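You operate a simulated robot arm through the tools that you are given. There is no shell and no other tool. Be economical: measure what you need, move in short steps, check, and stop when the job is done.

Carry out the task below with a simulated two-armed robot. There is one attempt and no reset: what you move stays moved.

JOB
Wind the yellow lead onto the orange reel and lock the winder again.
Fine: its plug goes in the reel's clip; wind the whole lead.
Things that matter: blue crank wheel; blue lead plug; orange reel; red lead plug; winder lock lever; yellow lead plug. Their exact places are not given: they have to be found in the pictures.

The check looks at the end state, three seconds after you hand in, the way a careful person would. Anything else that was tipped, shoved, dropped, spilled or broken makes it a failure.

ROBOT AND FRAMES
Two 7-joint arms with fingered hands on one trunk, on a base that drives. Base frame: it is fixed to the floor where the robot stands at the start and does not move with it; the origin is under the middle of the robot, x ahead of it, y to its left, z up; the surface under the hand at the start is at about z = 76. Lengths are in cm, angles in rad, forces in N, time in s.
The left shoulder is at the start at [6, 12.6, 130.8], the right one opposite. With the tool pointing down near the work surface each hand reaches from about 10 to 62 cm from the robot's upright axis, wherever it stands, measured 20 degrees to its own side. Places, roughly: blue crank wheel [40, -90, 80]; orange reel (18x19x10 cm) [40, -60, 80]; winder lock lever [30, -70, 80]. Payload 2.5 kg a hand.
The TCP of each hand is the grasp point between the finger pads, 3 cm short of the fingertips. In the tool frame z runs along the fingers and y along their closing line. The gripper opens to 10.4 cm. The gripper's body begins 3.5 cm behind the TCP. The gripper is a hand of 5 fingers: y runs from the thumb to the fingers, the wrist lies at [-1.5, -10.4, -17.8] in the tool frame.
Orientation is that of the tool frame in the base frame, as [roll, pitch, yaw] about the fixed x, y, z axes, in that order (R = Rz(yaw) Ry(pitch) Rx(roll)). With the fingers straight down and the wrist toward the robot, the tool's x, y and z point along [0, 1, 0], [1, 0, 0] and [0, 0, -1] of the base frame.

CONTROLS
- The arms move only by the tool send_rows. It takes "left_increments", "right_increments" or both (then of equal length, played together; a hand with none holds still); each is a list of rows, each a list of 6 numbers: the turn, a rotation vector about the tool's x, y, z in rad, then the shift along the tool's x, y, z in mm. In form: [[wx, wy, wz, dx, dy, dz], ...]. A call has 1 to 20 rows; each row is the pose to reach, as a shift and turn from the pose commanded when the call began, along the tool's axes at that moment. Each row takes 0.2 s and may step no farther than 5 cm and 0.15 rad from the row before; otherwise, the whole call is refused. A pose out of reach is approached as far as the arm can. The call stops where the force on the tool passes 90 N (or 10 N more than at its start, if that is more) or the arm is blocked; 0.2 s more then pass. In this call time passes only in rows, and 0.2 s behind the last. The reply holds the time, the measured pose of the TCP, the force on the tool along the base axes, the opening and the grip force, in the units named above and with some noise, with the torque about the TCP (base axes, N m) and any sound that the robot's microphone picked up, and new pictures: "pictures" is both (left out), scene, wrist or none (wrist: the cameras of the hands that moved).
- Cameras (640 x 400 px; columns grow to the right, rows downward): "scene" is now at [11.44, -2.87, 149.83]; the picture's right is [-0.36, -0.93, 0.00], its down [-0.69, 0.27, -0.68] and it looks along [0.63, -0.24, -0.74] (base axes); focal length 282 px, centre (320, 200). "left" rides on the left gripper at [-8, -7.7, -14.1] in its tool frame; the picture's right is [-0.78, -0.30, 0.56], its down [0.53, -0.78, 0.33] and it looks along [0.33, 0.56, 0.76] (tool axes); focal length 247 px, centre (320, 200). "right" rides on the right gripper at [8, -7.8, -14.1] in its tool frame; the picture's right is [-0.78, 0.30, -0.56], its down [-0.53, -0.78, 0.33] and it looks along [-0.33, 0.56, 0.76] (tool axes); focal length 247 px, centre (320, 200).
- slide_trunk(by): slides the trunk up (or, below 0, down) by that many cm; the arms and the scene camera ride with it, the base frame stays. It gives what a move gives, with no picture.
- base_move(legs): drives the robot by 1 to 6 legs, each [ahead, left, turn to the left] in cm, cm and rad, along the robot's own axes; the way and the turn of a leg run together, so that a leg with both is an arc; at most 150 cm and 3.142 rad a leg. The arms and the cameras ride along, it lands a little off, and it stops where it bumps. It gives what a move gives, and a new picture of the scene camera.
- curl_fingers(index, middle, ring, little, thumb_bend, thumb_turn, hand): sets how far each is bent, from 0 (flat) to 1 (curled in); at 0.3 the hand is open as for a grip, at 0.7 the pads meet at the TCP. One left out holds its place. A second passes; each finger stops where it meets its share of the squeeze, and holds until it gets a number again. It is the only way to open and close the hand. It gives what a move gives, with no picture; readings hold the bend of each and the force on index, middle, ring, little, thumb and palm. thumb_turn goes from beside the hand (0) to across from the fingers (1), as for a grip.
- aim_head(pan, tilt): turns the head with the scene camera to pan (to the left, within 1.501 rad either way) and tilt (down, from -0.506 to 1.204), counted from straight ahead of the robot. It gives what a move gives, and a new picture of the scene camera.
- measure_at(camera, pixels): there is no depth. For up to 12 entries [column, row, z] of the newest picture of that camera ("zoom" is the newest enlarged one), the place [x, y] in the base frame at which the ray of that pixel passes the height z, good to about 0.2 cm. It takes no simulated time.
- close_up(camera, box): a new picture of the part [left, top, right, bottom] of that camera's present view, enlarged. It takes no simulated time.
- finish_job(): hands the job in; it is judged then, once.

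Work in short steps. Measure before you move; look again where a grasp or a placing could have gone wrong, and mend it. You have 80 turns and 260 pictures in all, those below and enlarged ones among them. Open the grippers and draw the arms clear of the work before you hand the job in, unless the task says otherwise; then end with one line.

The tools are called after "Request:" as a command line: name --argument value ..., lists and objects as JSON in quotes. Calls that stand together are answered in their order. send_rows: Moves the arms, as the interface text tells. Its arguments: {"type":"object","properties":{"left_increments":{"type":"array"},"right_increments":{"type":"array"},"pictures":{"type":"string","enum":["both","scene","wrist","none"]}},"required":[]} The other tools are called the same way: slide_trunk (by) slides the trunk up or down; curl_fingers (index, middle, ring, little, thumb_bend, thumb_turn, hand) moves the fingers one by one; base_move (legs) drives the base; aim_head (pan, tilt) turns the head that bears the scene camera; measure_at (camera, pixels) gives the place at which the rays of pixels pass given heights; close_up (camera, box) takes an enlarged picture of a part of a camera's view; finish_job () hands the job in.

At the start:

```text
time: 0.0
left_eef_pos: [42.08, 5.22, 109.97]
left_orientation: [3.122, -0.169, 1.647]
left_force: [-0.3, -0.8, 0.5]
left_wrist_torque: [0.01, 0.0, -0.03]
left_grip_width: 10.37
left_grasp_force: 0.1
left_shape: jaw
left_bend: [0.3, 0.3, 0.3, 0.3, 0.3, 0.97]
left_finger forces: [0.1, 0.0, 0.1, 0.1, 0.1, 0.0]
right_eef_pos: [28.29, -37.82, 112.37]
right_orientation: [-3.14, 0.0, 1.573]
right_force: [0.5, 0.0, 0.1]
right_wrist_torque: [0.0, -0.03, 0.0]
right_grip_width: 10.36
right_grasp_force: 0.0
right_shape: jaw
right_bend: [0.3, 0.3, 0.3, 0.3, 0.3, 0.98]
right_finger forces: [0.0, 0.0, 0.0, 0.0, 0.0, 0.0]
trunk travel left (down, up): [-70.3, 23.7]
robot x, y, heading: [-0.04, -0.2, -0.0]
head pan, tilt: [-0.37, 0.827]
```

scene: 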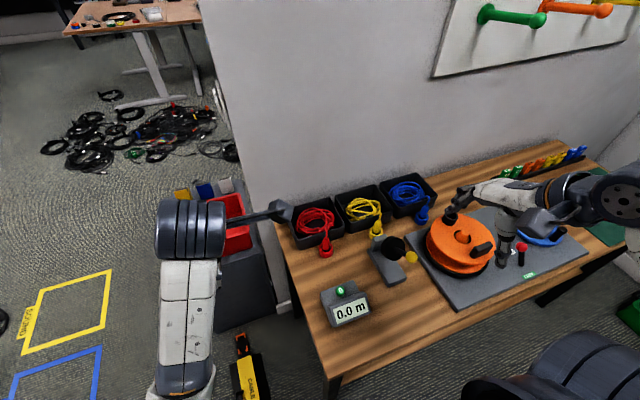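
right: 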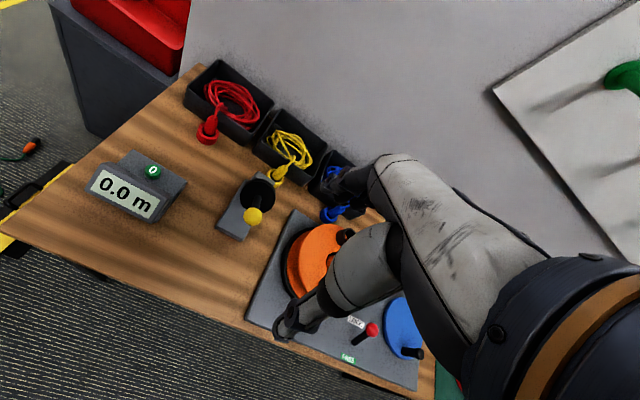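
left: 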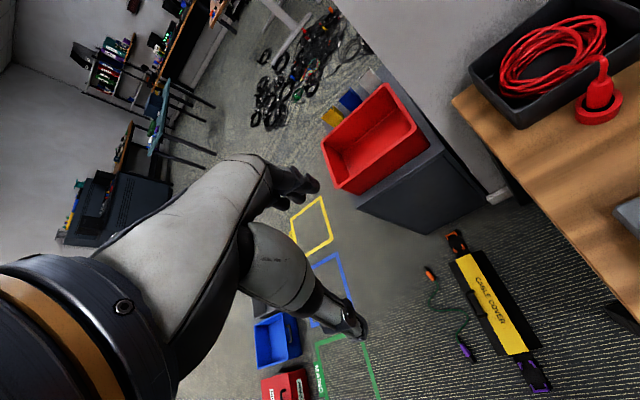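

The scene shows three leads, a guide/meter, and the orange reel with lever and crank. I take enlarged views of the winder first.

Request:
close_up --camera "scene" --box '[280, 160, 480, 330]'

Request:
close_up --camera "scene" --box '[410, 140, 630, 320]'

Request:
close_up --camera "right" --box '[180, 60, 440, 390]'

```text
2.35 times, centred on (380, 245) of scene
```

zoom: 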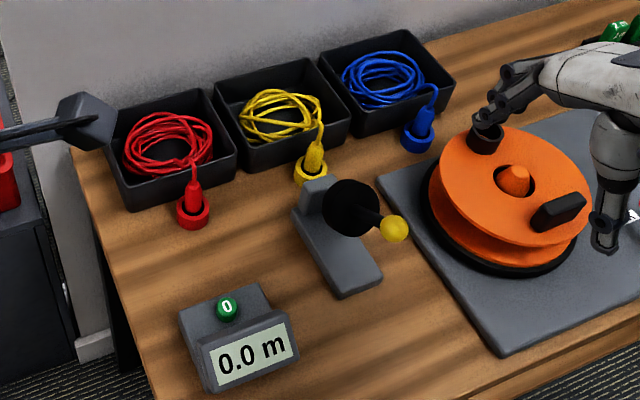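

```text
2.22 times, centred on (520, 230) of scene
```

zoom: 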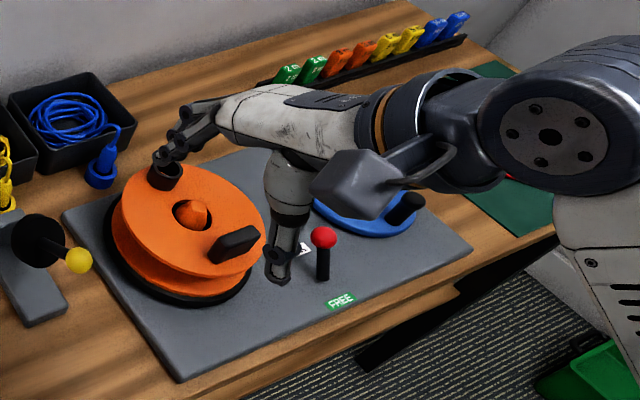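

```text
1.21 times, centred on (310, 225) of right
```

zoom: 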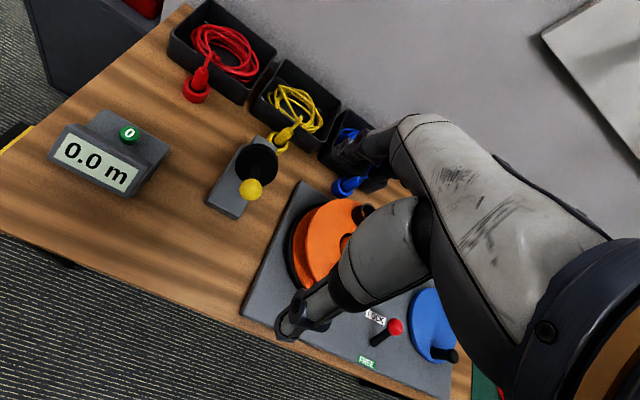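

I measure table edges and objects to plan the base position.

Request:
measure_at --camera "scene" --pixels '[[333, 376, 76], [289, 237, 76], [635, 293, 76], [532, 274, 76], [325, 250, 77], [376, 258, 77], [420, 222, 77], [350, 305, 80], [458, 308, 76], [520, 247, 86], [462, 237, 86]]'

Request:
aim_head --pan -1.1 --tilt 0.75

```text
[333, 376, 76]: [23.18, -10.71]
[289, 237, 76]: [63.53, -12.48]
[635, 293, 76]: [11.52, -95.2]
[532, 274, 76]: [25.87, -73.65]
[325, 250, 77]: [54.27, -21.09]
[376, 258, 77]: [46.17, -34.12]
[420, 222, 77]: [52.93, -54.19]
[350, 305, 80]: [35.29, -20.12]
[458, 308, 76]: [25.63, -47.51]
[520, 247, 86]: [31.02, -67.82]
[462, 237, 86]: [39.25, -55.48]
```

```text
time: 1.1
left_eef_pos: [42.21, 5.34, 109.98]
left_orientation: [3.125, -0.174, 1.65]
left_force: [0.5, 0.4, -0.5]
left_wrist_torque: [-0.02, 0.0, 0.03]
left_grip_width: 10.4
left_grasp_force: 0.0
left_shape: jaw
left_bend: [0.3, 0.3, 0.3, 0.3, 0.3, 0.97]
left_finger forces: [0.0, 0.1, 0.1, 0.0, 0.0, 0.0]
right_eef_pos: [28.31, -37.91, 112.25]
right_orientation: [3.139, 0.002, 1.571]
right_force: [-0.5, 0.4, 0.4]
right_wrist_torque: [0.0, -0.02, 0.0]
right_grip_width: 10.35
right_grasp_force: 0.1
right_shape: jaw
right_bend: [0.3, 0.3, 0.3, 0.3, 0.3, 0.98]
right_finger forces: [0.0, 0.0, 0.1, 0.1, 0.1, 0.1]
trunk travel left (down, up): [-70.3, 23.7]
robot x, y, heading: [0.34, -0.07, -0.001]
head pan, tilt: [-1.1, 0.75]
```

scene: 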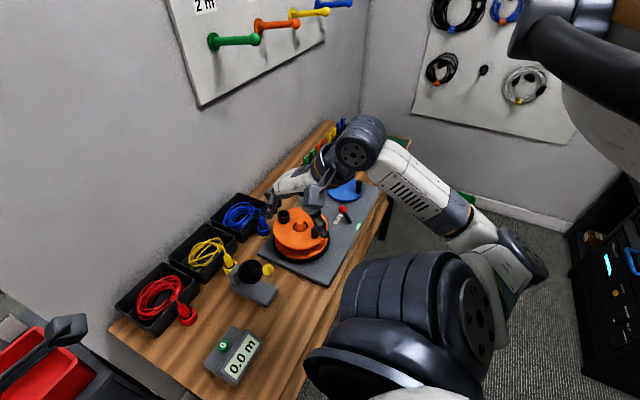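

Before driving right I look at the floor there.

Request:
aim_head --pan -1.45 --tilt 1.0

```text
time: 1.9
left_eef_pos: [42.1, 5.31, 109.89]
left_orientation: [3.124, -0.174, 1.648]
left_force: [0.8, 0.3, 0.7]
left_wrist_torque: [0.01, -0.04, -0.01]
left_grip_width: 10.37
left_grasp_force: 0.1
left_shape: jaw
left_bend: [0.3, 0.3, 0.3, 0.3, 0.3, 0.97]
left_finger forces: [0.0, 0.0, 0.0, 0.0, 0.0, 0.0]
right_eef_pos: [28.36, -37.9, 112.19]
right_orientation: [3.141, 0.001, 1.57]
right_force: [-0.5, 0.4, 0.2]
right_wrist_torque: [0.04, -0.01, 0.0]
right_grip_width: 10.37
right_grasp_force: 0.1
right_shape: jaw
right_bend: [0.3, 0.3, 0.3, 0.3, 0.3, 0.98]
right_finger forces: [0.0, 0.1, 0.0, 0.0, 0.1, 0.1]
trunk travel left (down, up): [-70.3, 23.7]
robot x, y, heading: [0.02, -0.05, 0.005]
head pan, tilt: [-1.45, 1.0]
```

scene: 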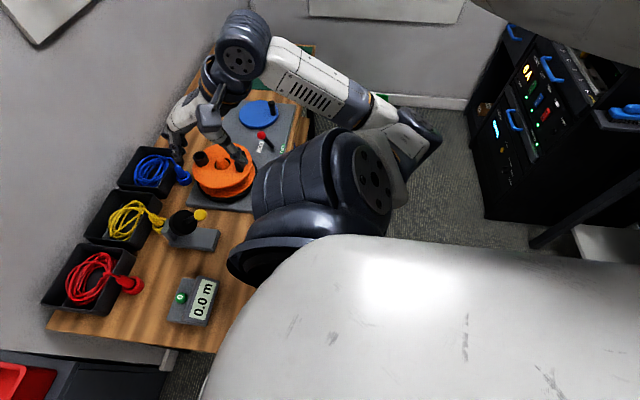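

The floor looks clear; I measure the far wall, rack and elbow clearance.

Request:
measure_at --camera "scene" --pixels '[[440, 105, 0], [485, 215, 0], [535, 245, 0], [440, 135, 105], [310, 135, 0], [380, 97, 0]]'

Request:
base_move --legs '[[-3, -25, 0]]'

```text
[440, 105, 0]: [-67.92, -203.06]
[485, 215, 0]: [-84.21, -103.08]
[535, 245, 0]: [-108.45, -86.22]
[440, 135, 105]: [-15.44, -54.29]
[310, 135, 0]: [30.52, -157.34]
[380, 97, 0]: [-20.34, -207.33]
```

```text
time: 3.8
left_eef_pos: [39.28, -19.55, 109.68]
left_orientation: [3.124, -0.176, 1.656]
left_force: [-0.1, -1.1, -0.5]
left_wrist_torque: [0.0, 0.02, 0.0]
left_grip_width: 10.38
left_grasp_force: 0.0
left_shape: jaw
left_bend: [0.3, 0.3, 0.3, 0.3, 0.3, 0.97]
left_finger forces: [0.0, 0.0, 0.1, 0.1, 0.0, 0.1]
right_eef_pos: [25.7, -62.72, 112.22]
right_orientation: [3.141, -0.001, 1.576]
right_force: [0.8, -1.6, 0.4]
right_wrist_torque: [0.02, 0.03, 0.0]
right_grip_width: 10.36
right_grasp_force: 0.0
right_shape: jaw
right_bend: [0.3, 0.3, 0.3, 0.3, 0.3, 0.98]
right_finger forces: [0.0, 0.0, 0.1, 0.0, 0.1, 0.1]
trunk travel left (down, up): [-70.3, 23.7]
robot x, y, heading: [-2.77, -25.14, 0.005]
head pan, tilt: [-1.45, 1.0]
```

scene: 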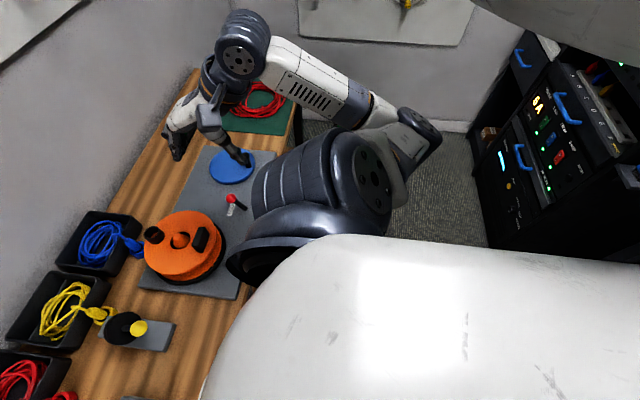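

Clear so far; move on to about y = -58 to stand before the reel, then look.

Request:
base_move --legs '[[0, -33, 0]]'

Request:
aim_head --pan 0.0 --tilt 0.95

```text
time: 5.9
left_eef_pos: [39.44, -52.3, 109.9]
left_orientation: [3.124, -0.178, 1.659]
left_force: [0.5, -0.2, 0.4]
left_wrist_torque: [0.04, 0.0, -0.01]
left_grip_width: 10.39
left_grasp_force: 0.0
left_shape: jaw
left_bend: [0.3, 0.3, 0.3, 0.3, 0.3, 0.97]
left_finger forces: [0.1, 0.0, 0.1, 0.0, 0.0, 0.0]
right_eef_pos: [25.99, -95.66, 112.26]
right_orientation: [-3.141, 0.001, 1.579]
right_force: [0.8, 0.0, -0.4]
right_wrist_torque: [0.03, 0.0, 0.0]
right_grip_width: 10.35
right_grasp_force: 0.0
right_shape: jaw
right_bend: [0.3, 0.3, 0.3, 0.3, 0.3, 0.98]
right_finger forces: [0.0, 0.0, 0.1, 0.0, 0.1, 0.1]
trunk travel left (down, up): [-70.3, 23.7]
robot x, y, heading: [-2.2, -57.63, 0.01]
head pan, tilt: [-1.45, 1.0]
```

scene: 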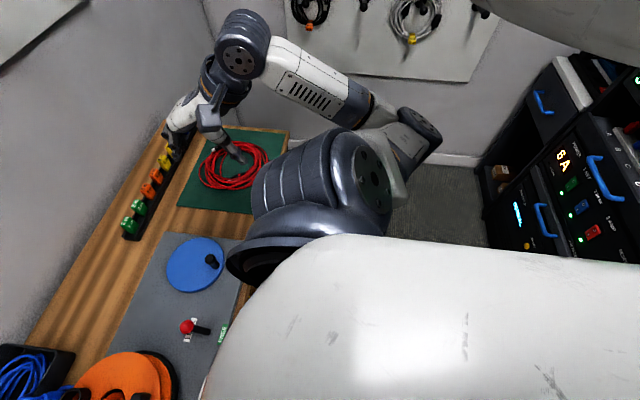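

```text
time: 7.5
left_eef_pos: [39.36, -52.15, 109.86]
left_orientation: [3.123, -0.176, 1.658]
left_force: [-0.1, 0.9, -0.4]
left_wrist_torque: [0.01, 0.02, 0.01]
left_grip_width: 10.37
left_grasp_force: 0.1
left_shape: jaw
left_bend: [0.3, 0.3, 0.3, 0.3, 0.3, 0.97]
left_finger forces: [0.0, 0.0, 0.0, 0.0, 0.0, 0.0]
right_eef_pos: [26.02, -95.64, 112.35]
right_orientation: [-3.141, -0.001, 1.58]
right_force: [-0.4, 0.5, 0.0]
right_wrist_torque: [0.04, 0.03, 0.03]
right_grip_width: 10.37
right_grasp_force: 0.1
right_shape: jaw
right_bend: [0.3, 0.3, 0.3, 0.3, 0.3, 0.98]
right_finger forces: [0.0, 0.0, 0.0, 0.0, 0.0, 0.1]
trunk travel left (down, up): [-70.3, 23.7]
robot x, y, heading: [-3.01, -57.83, 0.003]
head pan, tilt: [0.0, 0.949]
```

scene: 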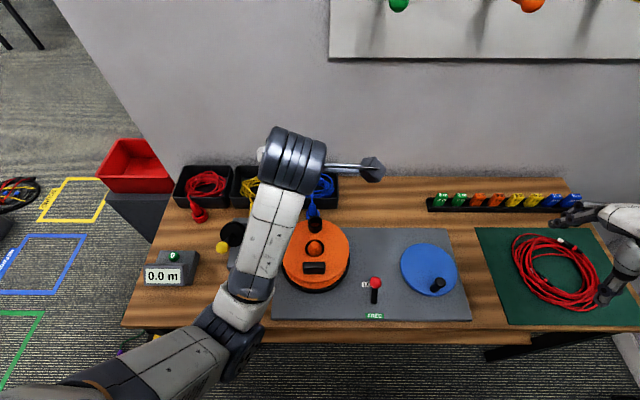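

The left arm hides the yellow lead; I move the left hand 20 cm to the left and then zoom in.

Request:
send_rows --left_increments '[[0, 0, 0, 50, 0, 0], [0, 0, 0, 100, -20, 0], [0, 0, 0, 150, -40, 0], [0, 0, 0, 200, -60, 0], [0, 0, 0, 250, -80, 0]]' --pictures "both"

Request:
close_up --camera "scene" --box '[160, 150, 320, 330]'

Request:
close_up --camera "scene" --box '[260, 180, 480, 330]'

```text
refused: row 2 steps farther than a row can; nothing moved
```

```text
2.22 times, centred on (240, 240) of scene
```

zoom: 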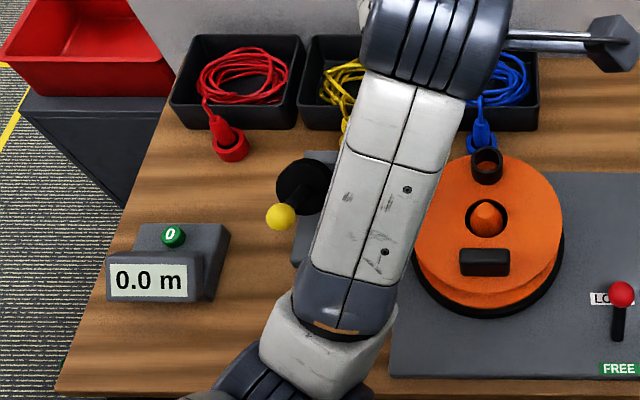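

```text
2.67 times, centred on (370, 255) of scene
```

zoom: 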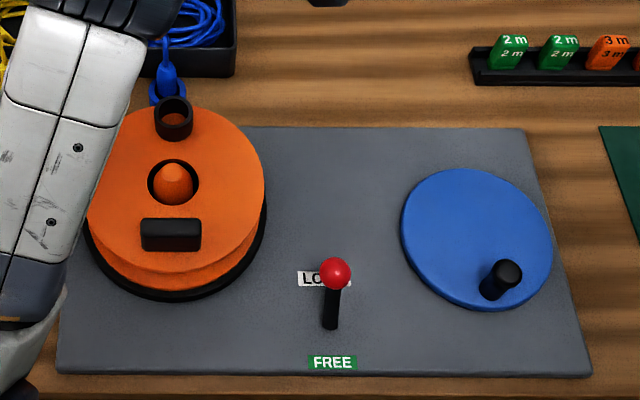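

Row step must stay below 5 cm in total; I retry with smaller steps.

Request:
send_rows --left_increments '[[0, 0, 0, 45, -15, 0], [0, 0, 0, 90, -30, 0], [0, 0, 0, 135, -45, 0], [0, 0, 0, 180, -60, 0], [0, 0, 0, 225, -75, 0], [0, 0, 0, 270, -90, 0]]' --pictures "both"

Request:
close_up --camera "scene" --box '[160, 150, 350, 330]'

```text
time: 8.3
left_eef_pos: [34.59, -35.87, 112.82]
left_orientation: [3.078, -0.357, 1.722]
left_force: [-0.3, 0.1, -0.5]
left_wrist_torque: [-0.01, 0.01, 0.0]
left_grip_width: 10.37
left_grasp_force: 0.0
left_shape: jaw
left_bend: [0.3, 0.3, 0.3, 0.3, 0.3, 0.98]
left_finger forces: [0.0, 0.0, 0.0, 0.0, 0.1, 0.1]
right_eef_pos: [25.9, -95.59, 112.33]
right_orientation: [3.141, 0.001, 1.578]
right_force: [0.6, -0.1, 0.1]
right_wrist_torque: [0.0, 0.01, 0.02]
right_grip_width: 10.37
right_grasp_force: 0.1
right_shape: jaw
right_bend: [0.3, 0.3, 0.3, 0.3, 0.3, 0.98]
right_finger forces: [0.0, 0.0, 0.0, 0.0, 0.0, 0.0]
trunk travel left (down, up): [-70.3, 23.7]
robot x, y, heading: [-2.88, -57.82, 0.016]
head pan, tilt: [0.0, 0.949]
stopped in row 3 (left hand): the arm was blocked; the commanded pose is now the measured one
```

scene: 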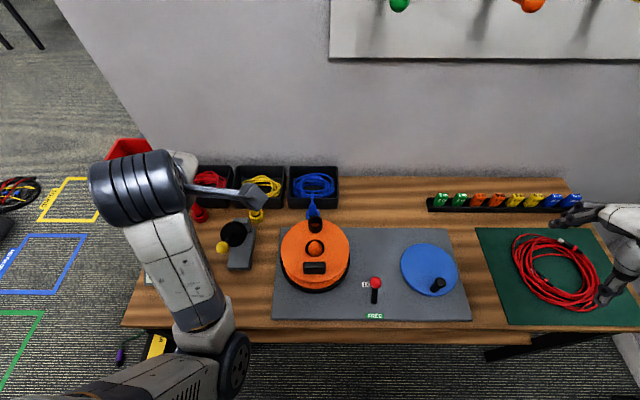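
left: 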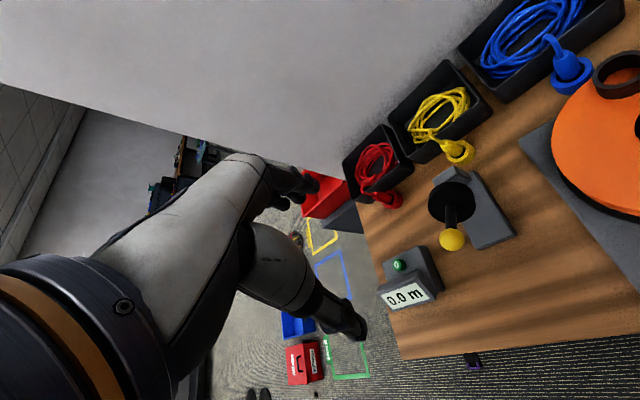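

```text
2.22 times, centred on (255, 240) of scene
```

zoom: 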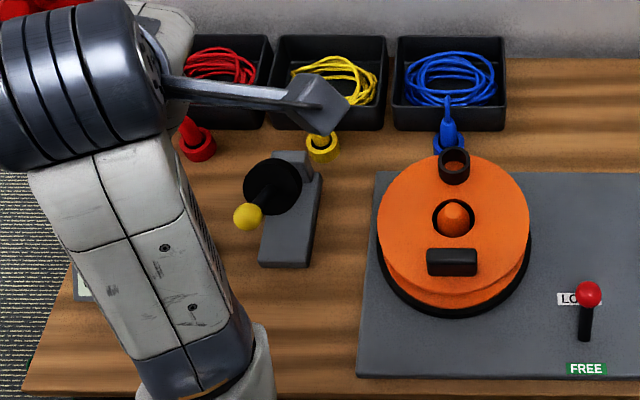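

The scene is now mostly visible. I measure the lever, clip cup, crank knob, and yellow plug at likely heights.

Request:
measure_at --camera "scene" --pixels '[[375, 283, 82], [375, 283, 88], [374, 303, 78], [316, 224, 88], [316, 224, 90], [438, 284, 84], [429, 270, 80], [256, 215, 77], [256, 215, 82], [315, 246, 88], [367, 284, 77], [375, 316, 77]]'

Request:
close_up --camera "scene" --box '[220, 160, 300, 230]'

Request:
close_up --camera "scene" --box '[345, 265, 405, 325]'

Request:
close_up --camera "left" --box '[340, 20, 560, 260]'

```text
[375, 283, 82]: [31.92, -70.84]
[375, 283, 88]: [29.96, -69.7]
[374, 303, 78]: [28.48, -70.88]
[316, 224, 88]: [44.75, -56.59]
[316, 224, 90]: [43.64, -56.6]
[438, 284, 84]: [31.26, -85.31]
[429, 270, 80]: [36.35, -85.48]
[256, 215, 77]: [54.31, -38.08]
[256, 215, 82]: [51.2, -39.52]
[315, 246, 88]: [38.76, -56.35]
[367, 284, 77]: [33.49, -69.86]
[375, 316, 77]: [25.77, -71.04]
```

```text
5.71 times, centred on (260, 195) of scene
```

zoom: 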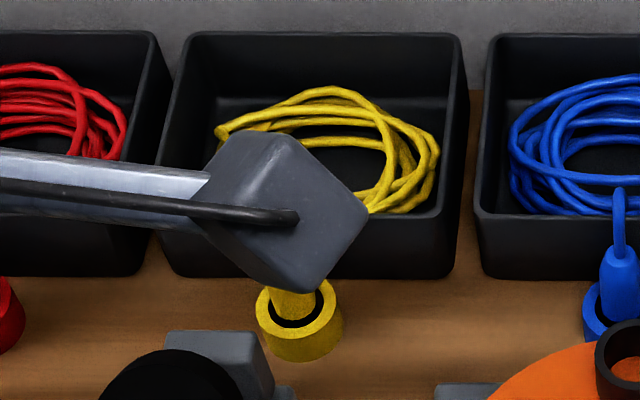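

```text
6.67 times, centred on (375, 295) of scene
```

zoom: 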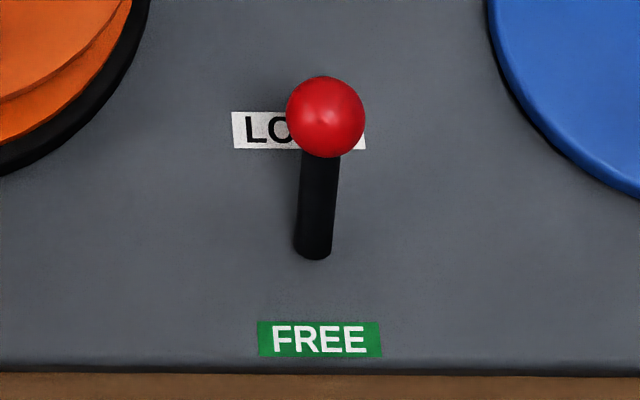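

```text
1.67 times, centred on (450, 140) of left
```

zoom: 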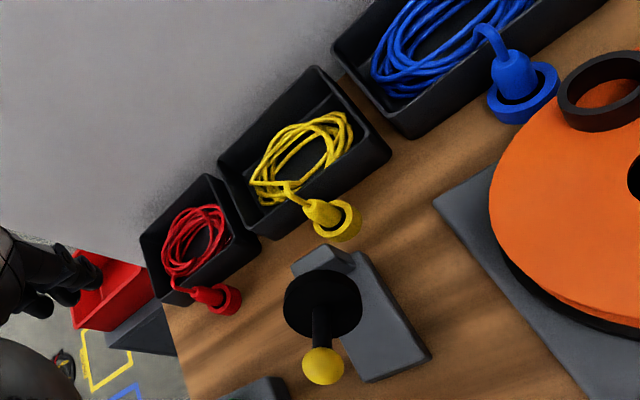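

Lever leans toward LOCK (ball ≈ [31.6,-70.6,83.5], pivot ≈ x 29). The left hand hides the yellow plug, so I straighten it and draw it back toward me.

Request:
send_rows --left_increments '[[0, -0.12, 0, 0, -30, -10], [0.03, -0.24, 0.07, 0, -60, -10], [0.06, -0.36, 0.14, 0, -90, -10], [0.06, -0.36, 0.14, 0, -120, -10]]' --pictures "both"

Request:
close_up --camera "scene" --box '[160, 150, 350, 290]'

```text
time: 8.8
left_eef_pos: [33.88, -31.67, 113.71]
left_orientation: [3.084, -0.352, 1.746]
left_force: [-0.1, 0.8, 0.5]
left_wrist_torque: [-0.01, -0.02, -0.02]
left_grip_width: 10.38
left_grasp_force: 0.0
left_shape: jaw
left_bend: [0.3, 0.3, 0.3, 0.3, 0.3, 0.98]
left_finger forces: [0.1, 0.0, 0.0, 0.0, 0.0, 0.1]
left hand out of reach, approached as far as the arm can: row 1, 2
right_eef_pos: [26.08, -95.71, 112.24]
right_orientation: [-3.14, 0.0, 1.578]
right_force: [0.1, -0.5, 0.6]
right_wrist_torque: [-0.02, 0.0, -0.02]
right_grip_width: 10.37
right_grasp_force: 0.0
right_shape: jaw
right_bend: [0.3, 0.3, 0.3, 0.3, 0.3, 0.98]
right_finger forces: [0.1, 0.1, 0.0, 0.0, 0.0, 0.0]
trunk travel left (down, up): [-70.3, 23.7]
robot x, y, heading: [-2.63, -58.13, 0.012]
head pan, tilt: [0.0, 0.949]
stopped in row 2 (left hand): the arm was blocked; the commanded pose is now the measured one
```

scene: 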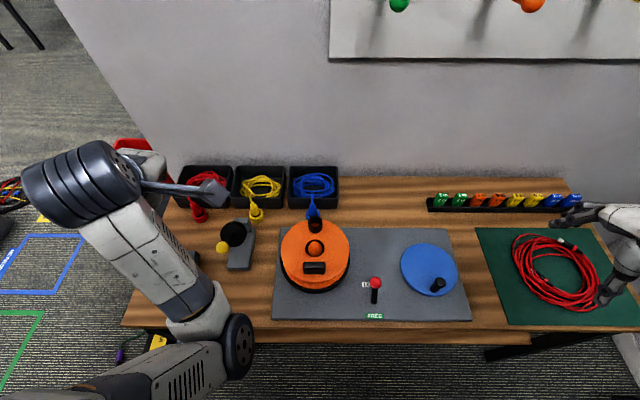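
left: 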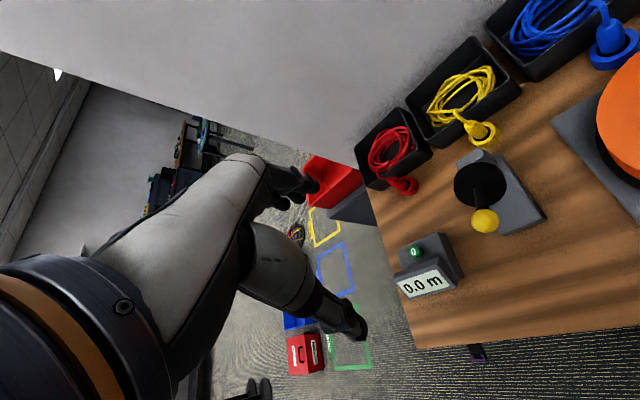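

```text
2.86 times, centred on (255, 220) of scene
```

zoom: 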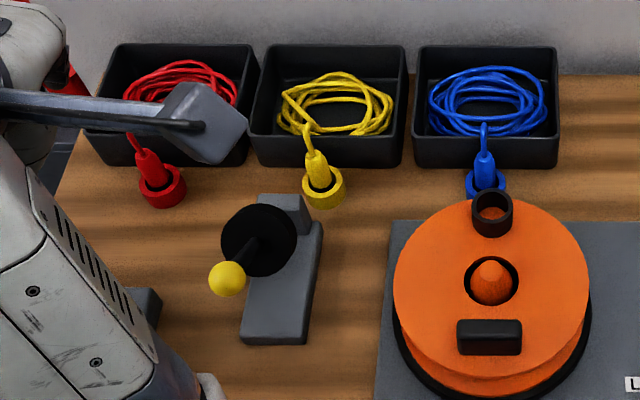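

Yellow plug now visible in the zoom: cup centre near (324,186), body top near (312,152). I measure it with box rim and reel clip.

Request:
measure_at --camera "zoom" --pixels '[[322, 210, 76], [324, 180, 79], [312, 152, 83], [312, 152, 85], [330, 167, 76], [330, 140, 81], [330, 140, 83], [491, 203, 91], [491, 203, 89], [491, 236, 86], [492, 268, 88], [228, 278, 88]]'

Request:
close_up --camera "scene" --box '[235, 170, 285, 230]'

Request:
close_up --camera "scene" --box '[270, 190, 360, 300]'

```text
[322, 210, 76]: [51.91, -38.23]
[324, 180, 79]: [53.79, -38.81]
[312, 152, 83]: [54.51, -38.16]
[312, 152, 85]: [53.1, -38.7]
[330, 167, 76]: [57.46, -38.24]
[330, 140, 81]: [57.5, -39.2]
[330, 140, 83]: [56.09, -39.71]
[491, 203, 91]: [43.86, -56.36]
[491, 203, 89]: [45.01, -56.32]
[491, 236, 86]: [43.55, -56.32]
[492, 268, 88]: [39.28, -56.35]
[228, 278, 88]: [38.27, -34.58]
```

```text
6.67 times, centred on (260, 200) of scene
```

zoom: 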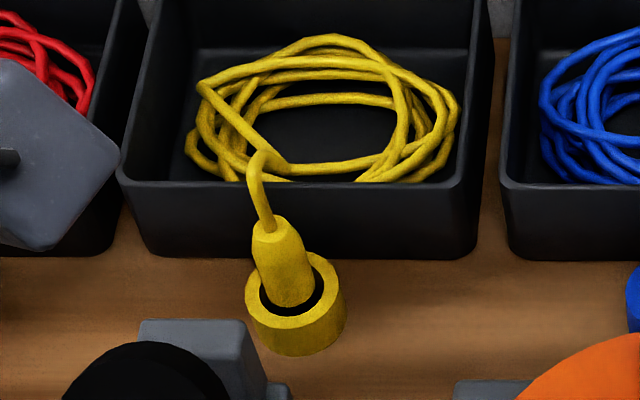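

```text
3.64 times, centred on (315, 245) of scene
```

zoom: 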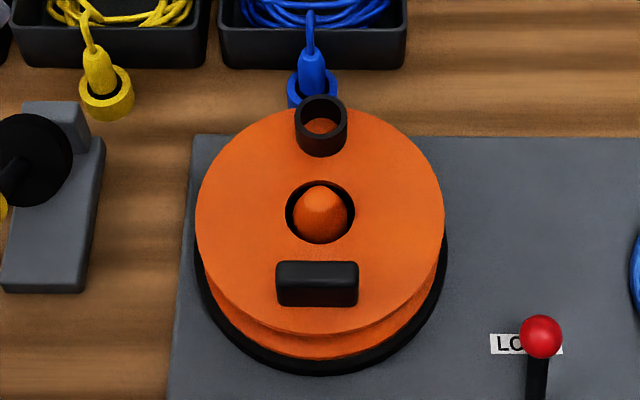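

Plug: centre ≈ [53.8,-38.8], top z ≈ 84, cup top ≈ 79, box wall at x 57.5 with rim ≈ 81. I drive left and slightly forward and lower the trunk for reach; first I bring the left hand into a more comfortable, lower pose relative to the body.

Request:
base_move --legs '[[2, 14, 0]]'

Request:
slide_trunk --by -10

Request:
close_up --camera "scene" --box '[300, 150, 500, 330]'

```text
time: 10.2
left_eef_pos: [35.73, -17.27, 113.72]
left_orientation: [3.086, -0.351, 1.745]
left_force: [-0.2, -0.2, 0.4]
left_wrist_torque: [0.02, 0.01, 0.04]
left_grip_width: 10.39
left_grasp_force: 0.1
left_shape: jaw
left_bend: [0.3, 0.3, 0.3, 0.3, 0.3, 0.98]
left_finger forces: [0.0, 0.0, 0.0, 0.1, 0.0, 0.0]
right_eef_pos: [27.95, -81.17, 112.31]
right_orientation: [-3.14, 0.003, 1.581]
right_force: [-1.6, 0.4, -0.3]
right_wrist_torque: [-0.01, 0.03, -0.01]
right_grip_width: 10.38
right_grasp_force: 0.1
right_shape: jaw
right_bend: [0.3, 0.3, 0.3, 0.3, 0.3, 0.98]
right_finger forces: [0.0, 0.1, 0.0, 0.0, 0.0, 0.0]
trunk travel left (down, up): [-70.3, 23.7]
robot x, y, heading: [-1.17, -43.86, 0.008]
head pan, tilt: [0.0, 0.949]
```

scene: 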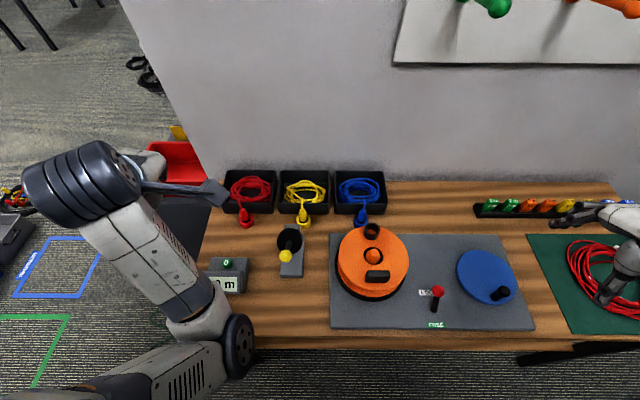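

```text
time: 11.5
left_eef_pos: [35.71, -17.47, 103.75]
left_orientation: [3.083, -0.354, 1.746]
left_force: [0.0, -0.8, -0.4]
left_wrist_torque: [-0.02, -0.03, -0.03]
left_grip_width: 10.37
left_grasp_force: 0.1
left_shape: jaw
left_bend: [0.3, 0.3, 0.3, 0.3, 0.3, 0.98]
left_finger forces: [0.0, 0.0, 0.0, 0.0, 0.1, 0.1]
right_eef_pos: [27.85, -81.56, 102.2]
right_orientation: [3.142, 0.002, 1.58]
right_force: [0.3, 0.1, 0.9]
right_wrist_torque: [-0.03, 0.0, 0.03]
right_grip_width: 10.35
right_grasp_force: 0.2
right_shape: jaw
right_bend: [0.3, 0.3, 0.3, 0.3, 0.3, 0.98]
right_finger forces: [0.0, 0.1, 0.0, 0.1, 0.0, 0.0]
trunk travel left (down, up): [-60.3, 33.7]
robot x, y, heading: [-0.67, -43.69, 0.01]
head pan, tilt: [0.0, 0.949]
```

```text
2.22 times, centred on (400, 240) of scene
```

zoom: 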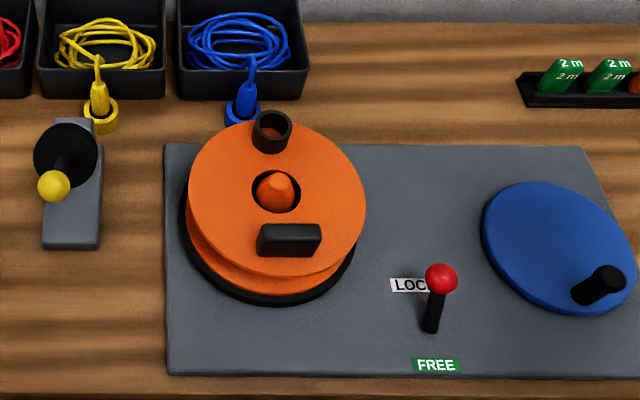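

From this lowered view I measure clip, plug, lever and crank knob again to triangulate their heights.

Request:
measure_at --camera "zoom" --pixels '[[272, 124, 86], [272, 124, 90], [99, 84, 84], [99, 84, 82], [102, 110, 79], [440, 278, 82], [440, 278, 86], [607, 276, 80], [607, 276, 84], [432, 330, 77], [280, 200, 85], [436, 365, 77]]'

```text
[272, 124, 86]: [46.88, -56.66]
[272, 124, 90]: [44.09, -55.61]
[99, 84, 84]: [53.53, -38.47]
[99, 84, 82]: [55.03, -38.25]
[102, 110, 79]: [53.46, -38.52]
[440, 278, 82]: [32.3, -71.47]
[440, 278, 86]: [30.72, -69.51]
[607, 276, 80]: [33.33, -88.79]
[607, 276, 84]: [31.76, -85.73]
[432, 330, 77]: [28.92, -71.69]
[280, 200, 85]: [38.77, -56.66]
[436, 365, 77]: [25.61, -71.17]
```

Triangulated: clip top ≈ [46.0,-56.4,87.2], crank knob top ≈ [31,-85,85], lever ball ≈ [31.4,-70.5,84], plug [53.7,-38.6], top 84. Now I straighten the left hand while moving it to about [46,-33,100].

Request:
send_rows --left_increments '[[0.012, -0.072, 0, -35, 15, -5], [0.024, -0.144, 0, -69, 30, -10], [0.036, -0.216, 0, -104, 45, -14], [0.048, -0.288, 0, -138, 60, -19], [0.058, -0.354, 0, -173, 74.5, -24]]' --pictures "scene"

```text
time: 12.3
left_eef_pos: [41.1, -20.38, 102.06]
left_orientation: [3.092, -0.319, 1.81]
left_force: [-0.4, 0.1, 0.6]
left_wrist_torque: [-0.03, 0.01, 0.02]
left_grip_width: 10.39
left_grasp_force: 0.0
left_shape: jaw
left_bend: [0.3, 0.3, 0.3, 0.3, 0.3, 0.98]
left_finger forces: [0.0, 0.1, 0.0, 0.0, 0.0, 0.0]
right_eef_pos: [27.83, -81.44, 102.36]
right_orientation: [-3.141, 0.0, 1.579]
right_force: [0.2, 0.2, 0.5]
right_wrist_torque: [-0.01, -0.02, 0.0]
right_grip_width: 10.36
right_grasp_force: 0.1
right_shape: jaw
right_bend: [0.3, 0.3, 0.3, 0.3, 0.3, 0.98]
right_finger forces: [0.1, 0.0, 0.0, 0.0, 0.2, 0.0]
trunk travel left (down, up): [-60.3, 33.7]
robot x, y, heading: [-0.79, -43.88, 0.013]
head pan, tilt: [0.0, 0.949]
stopped in row 3 (left hand): the arm was blocked; the commanded pose is now the measured one
```

scene: 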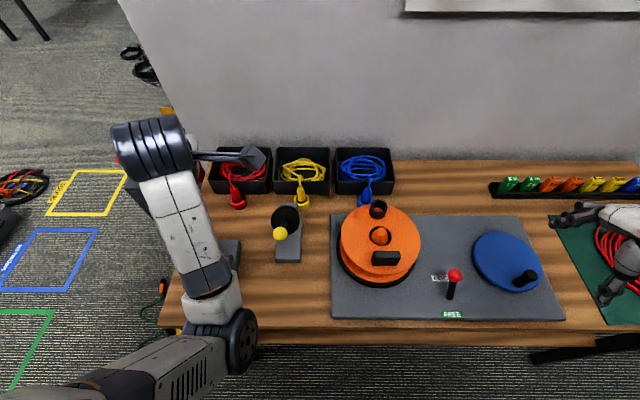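

Blocked near a joint limit; I test yawing toward the wanted side-on orientation, in place.

Request:
send_rows --left_increments '[[0, 0, 0.12, 0, 0, 0], [0, 0, 0.24, 0, 0, 0], [0, 0, 0.36, 0, 0, 0], [0, 0, 0.48, 0, 0, 0]]' --pictures "none"

```text
time: 13.3
left_eef_pos: [40.99, -18.97, 102.13]
left_orientation: [-3.017, -0.345, 1.315]
left_force: [-0.2, -0.3, -0.2]
left_wrist_torque: [-0.05, -0.01, -0.02]
left_grip_width: 10.33
left_grasp_force: 0.0
left_shape: jaw
left_bend: [0.3, 0.3, 0.3, 0.3, 0.3, 0.98]
left_finger forces: [0.0, 0.1, 0.0, 0.0, 0.0, 0.0]
right_eef_pos: [27.77, -81.35, 102.32]
right_orientation: [-3.141, 0.002, 1.579]
right_force: [-0.7, -0.6, -1.5]
right_wrist_torque: [-0.03, 0.01, 0.0]
right_grip_width: 10.35
right_grasp_force: 0.2
right_shape: jaw
right_bend: [0.3, 0.3, 0.3, 0.3, 0.3, 0.98]
right_finger forces: [0.1, 0.0, 0.0, 0.0, 0.0, 0.1]
trunk travel left (down, up): [-60.3, 33.7]
robot x, y, heading: [-0.64, -43.71, 0.011]
head pan, tilt: [0.0, 0.949]
```

Yawing works. Now straighten and translate toward [49,-30,98].

Request:
send_rows --left_increments '[[-0.03, -0.086, 0.03, -24, 26, -1], [-0.06, -0.172, 0.06, -48, 52, -2], [-0.09, -0.258, 0.09, -71, 79, -3], [-0.125, -0.345, 0.12, -95, 105, -4]]' --pictures "both"

```text
time: 14.5
left_eef_pos: [49.19, -28.01, 98.29]
left_orientation: [-3.121, -0.026, 1.249]
left_force: [-0.8, 0.0, 0.5]
left_wrist_torque: [0.01, 0.03, 0.0]
left_grip_width: 10.37
left_grasp_force: 0.0
left_shape: jaw
left_bend: [0.3, 0.3, 0.3, 0.3, 0.3, 0.98]
left_finger forces: [0.0, 0.0, 0.0, 0.1, 0.0, 0.0]
right_eef_pos: [27.86, -81.39, 102.39]
right_orientation: [-3.138, 0.001, 1.578]
right_force: [0.8, 0.2, 0.0]
right_wrist_torque: [0.0, 0.04, -0.01]
right_grip_width: 10.38
right_grasp_force: 0.1
right_shape: jaw
right_bend: [0.3, 0.3, 0.3, 0.3, 0.3, 0.98]
right_finger forces: [0.0, 0.0, 0.0, 0.0, 0.0, 0.1]
trunk travel left (down, up): [-60.3, 33.7]
robot x, y, heading: [-0.97, -43.5, 0.012]
head pan, tilt: [0.0, 0.949]
stopped in row 4 (left hand): the arm was blocked; the commanded pose is now the measured one
```

scene: 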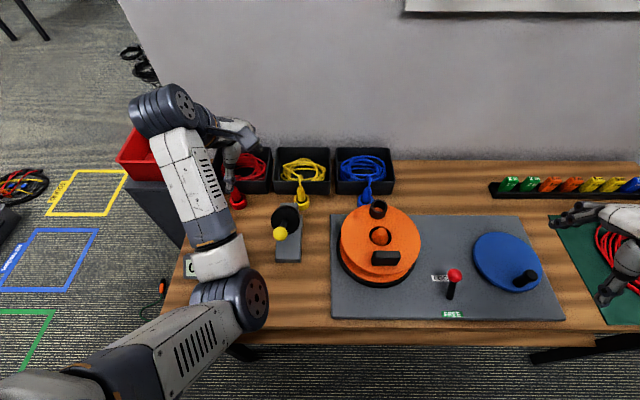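
left: 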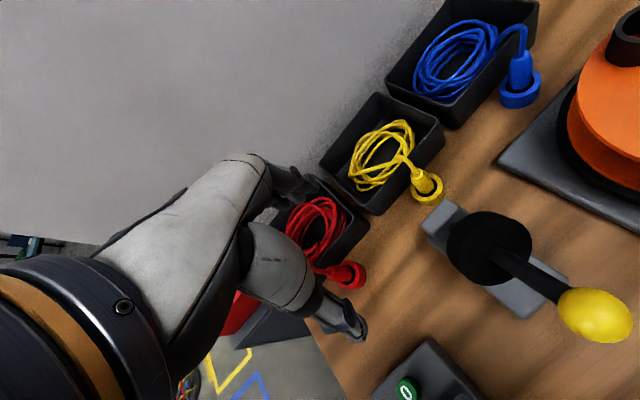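

Hand nearly vertical now with yaw 1.25. I yaw on to ~0.4 and move above the yellow plug at z ≈ 94.

Request:
send_rows --left_increments '[[0, 0, 0.14, -14, 13, 7], [0, -0.01, 0.28, -29, 25, 14], [-0.01, -0.01, 0.42, -43, 38, 21], [-0.01, -0.02, 0.56, -58, 51, 28], [-0.02, -0.02, 0.7, -72, 63, 35], [-0.02, -0.02, 0.84, -86, 76, 42]]' --pictures "both"

Request:
close_up --camera "scene" --box '[180, 110, 400, 290]'

```text
time: 15.9
left_eef_pos: [53.73, -38.77, 93.63]
left_orientation: [-3.137, 0.01, 0.406]
left_force: [0.0, 0.1, 0.0]
left_wrist_torque: [-0.01, -0.01, -0.01]
left_grip_width: 10.39
left_grasp_force: 0.0
left_shape: jaw
left_bend: [0.3, 0.3, 0.3, 0.3, 0.3, 0.98]
left_finger forces: [0.0, 0.0, 0.1, 0.0, 0.0, 0.0]
right_eef_pos: [27.95, -81.46, 102.3]
right_orientation: [-3.139, -0.001, 1.58]
right_force: [0.9, 0.3, 0.1]
right_wrist_torque: [-0.02, -0.02, 0.0]
right_grip_width: 10.35
right_grasp_force: 0.1
right_shape: jaw
right_bend: [0.3, 0.3, 0.3, 0.3, 0.3, 0.98]
right_finger forces: [0.0, 0.1, 0.0, 0.0, 0.0, 0.1]
trunk travel left (down, up): [-60.3, 33.7]
robot x, y, heading: [-0.73, -43.65, 0.01]
head pan, tilt: [0.0, 0.949]
```

scene: 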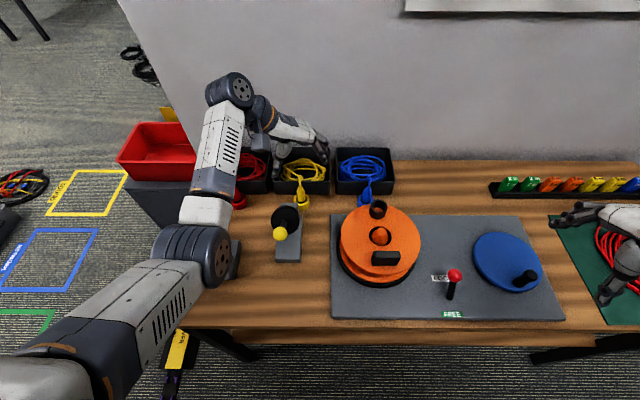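
left: 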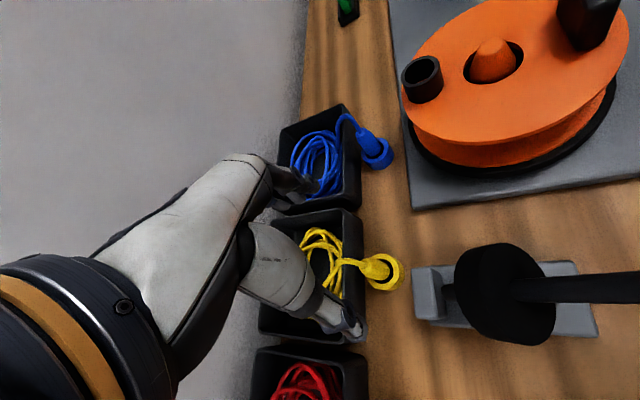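

```text
2.22 times, centred on (290, 200) of scene
```

zoom: 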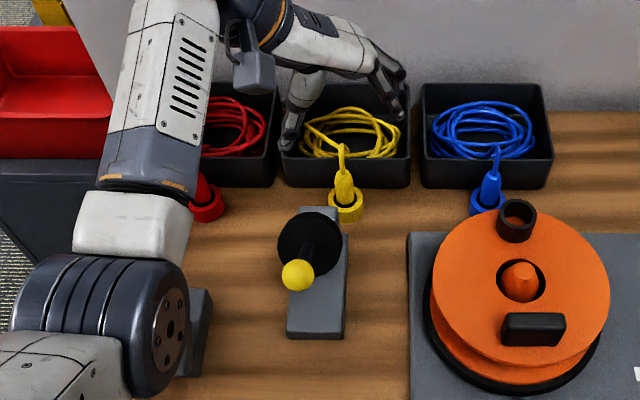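

TCP line passes right over the plug (plug top at left-image (372,265)). I partly close the fingers to 0.45 and descend in steps to TCP z ≈ 84.5.

Request:
curl_fingers --hand "left" --index 0.45 --middle 0.45 --ring 0.4 --little 0.4 --thumb_bend 0.45

Request:
send_rows --left_increments '[[0, 0, 0, 0, 1, 20], [0, 0, 0, 0, 1, 40], [0, 0, 0, 0, 1, 60]]' --pictures "both"

Request:
close_up --camera "left" --box '[220, 130, 460, 370]'

Request:
close_up --camera "scene" --box '[230, 120, 350, 250]'

```text
time: 16.9
left_eef_pos: [53.6, -38.73, 93.61]
left_orientation: [-3.138, 0.011, 0.407]
left_force: [-0.5, 0.1, -0.4]
left_wrist_torque: [0.0, 0.04, 0.0]
left_grip_width: 6.55
left_grasp_force: 0.0
left_shape: fingers
left_bend: [0.45, 0.45, 0.4, 0.4, 0.45, 0.98]
left_finger forces: [0.1, 0.1, 0.1, 0.0, 0.0, 0.0]
right_eef_pos: [27.92, -81.36, 102.26]
right_orientation: [-3.141, 0.001, 1.581]
right_force: [0.5, -0.5, -0.5]
right_wrist_torque: [-0.01, -0.01, -0.01]
right_grip_width: 10.36
right_grasp_force: 0.0
right_shape: jaw
right_bend: [0.3, 0.3, 0.3, 0.3, 0.3, 0.98]
right_finger forces: [0.0, 0.0, 0.0, 0.0, 0.0, 0.0]
trunk travel left (down, up): [-60.3, 33.7]
robot x, y, heading: [-0.95, -43.73, 0.013]
head pan, tilt: [0.0, 0.949]
```

```text
time: 17.7
left_eef_pos: [53.62, -38.63, 87.53]
left_orientation: [-3.137, 0.01, 0.407]
left_force: [-0.3, 0.1, -0.7]
left_wrist_torque: [0.04, -0.01, -0.05]
left_grip_width: 6.58
left_grasp_force: 0.0
left_shape: fingers
left_bend: [0.45, 0.45, 0.4, 0.4, 0.45, 0.98]
left_finger forces: [0.0, 0.1, 0.0, 0.0, 0.0, 0.1]
right_eef_pos: [27.88, -81.35, 102.39]
right_orientation: [-3.141, 0.0, 1.58]
right_force: [0.0, -0.5, 0.7]
right_wrist_torque: [0.0, 0.01, -0.01]
right_grip_width: 10.38
right_grasp_force: 0.1
right_shape: jaw
right_bend: [0.3, 0.3, 0.3, 0.3, 0.3, 0.98]
right_finger forces: [0.0, 0.1, 0.0, 0.1, 0.0, 0.0]
trunk travel left (down, up): [-60.3, 33.7]
robot x, y, heading: [-1.06, -44.05, 0.005]
head pan, tilt: [0.0, 0.949]
```

scene: 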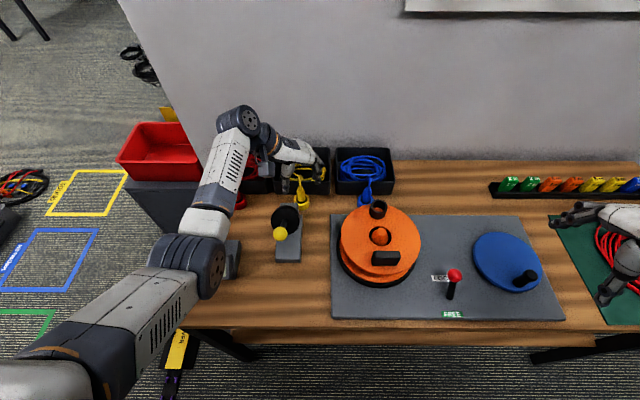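
left: 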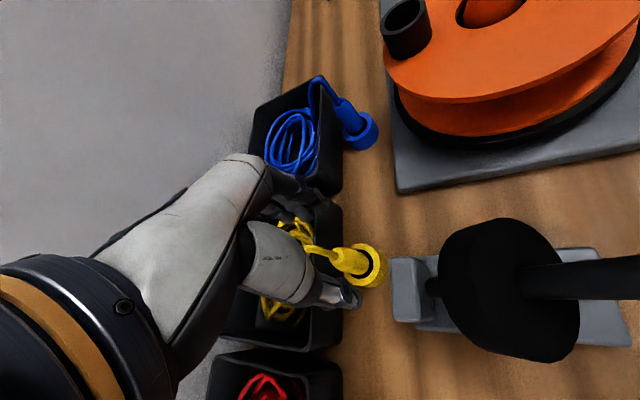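

```text
1.67 times, centred on (340, 250) of left
```

zoom: 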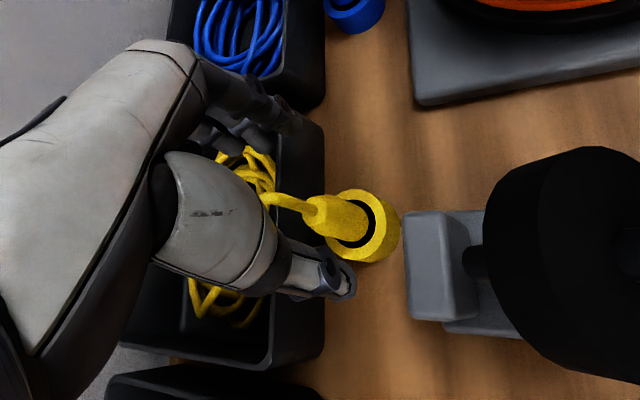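

```text
3.08 times, centred on (290, 185) of scene
```

zoom: 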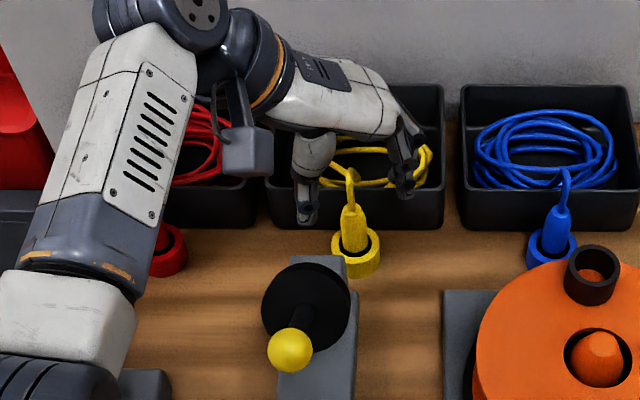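

Plug sits about 0.4 cm toward the thumb. I shift slightly and descend to z ≈ 84.2.

Request:
send_rows --left_increments '[[0, 0, 0, 1, -3, 17], [0, 0, 0, 1, -3, 34]]' --pictures "wrist"

Request:
close_up --camera "scene" --box '[230, 120, 350, 250]'

Request:
close_up --camera "left" --box '[240, 170, 420, 330]'

```text
time: 18.3
left_eef_pos: [53.48, -38.58, 84.26]
left_orientation: [-3.138, 0.011, 0.407]
left_force: [1.3, -0.6, 0.1]
left_wrist_torque: [-0.01, -0.04, 0.0]
left_grip_width: 6.55
left_grasp_force: 0.3
left_shape: fingers
left_bend: [0.45, 0.45, 0.4, 0.4, 0.45, 0.98]
left_finger forces: [0.1, 0.0, 0.9, 0.0, 0.1, 0.0]
right_eef_pos: [27.84, -81.45, 102.34]
right_orientation: [-3.141, -0.001, 1.58]
right_force: [-0.7, 0.0, -0.8]
right_wrist_torque: [0.02, 0.0, 0.01]
right_grip_width: 10.35
right_grasp_force: 0.1
right_shape: jaw
right_bend: [0.3, 0.3, 0.3, 0.3, 0.3, 0.98]
right_finger forces: [0.0, 0.0, 0.1, 0.0, 0.0, 0.0]
trunk travel left (down, up): [-60.3, 33.7]
robot x, y, heading: [-0.74, -43.64, 0.006]
head pan, tilt: [0.0, 0.949]
```

left: 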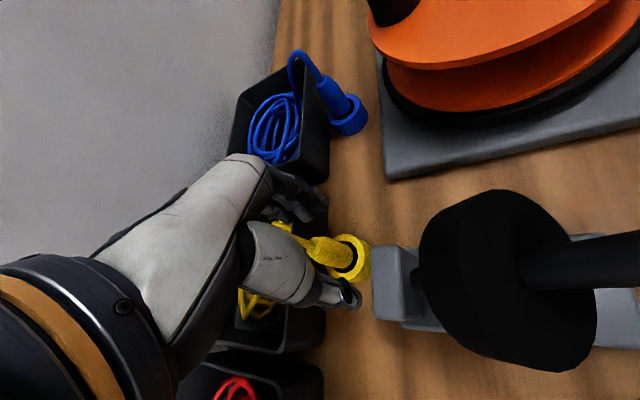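

```text
3.08 times, centred on (290, 185) of scene
```

zoom: 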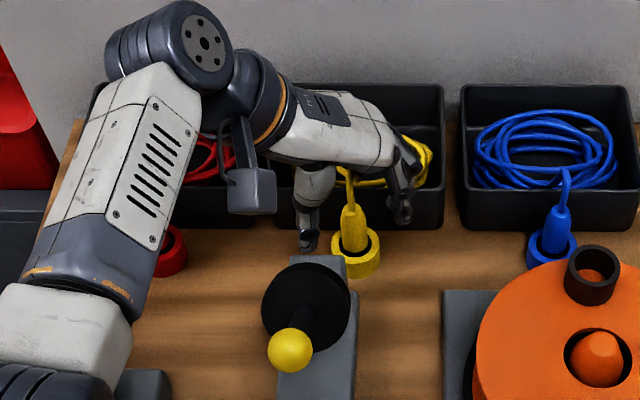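

```text
2.50 times, centred on (330, 250) of left
```

zoom: 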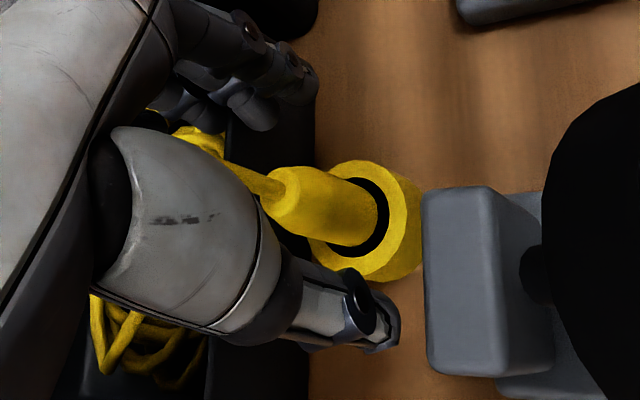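

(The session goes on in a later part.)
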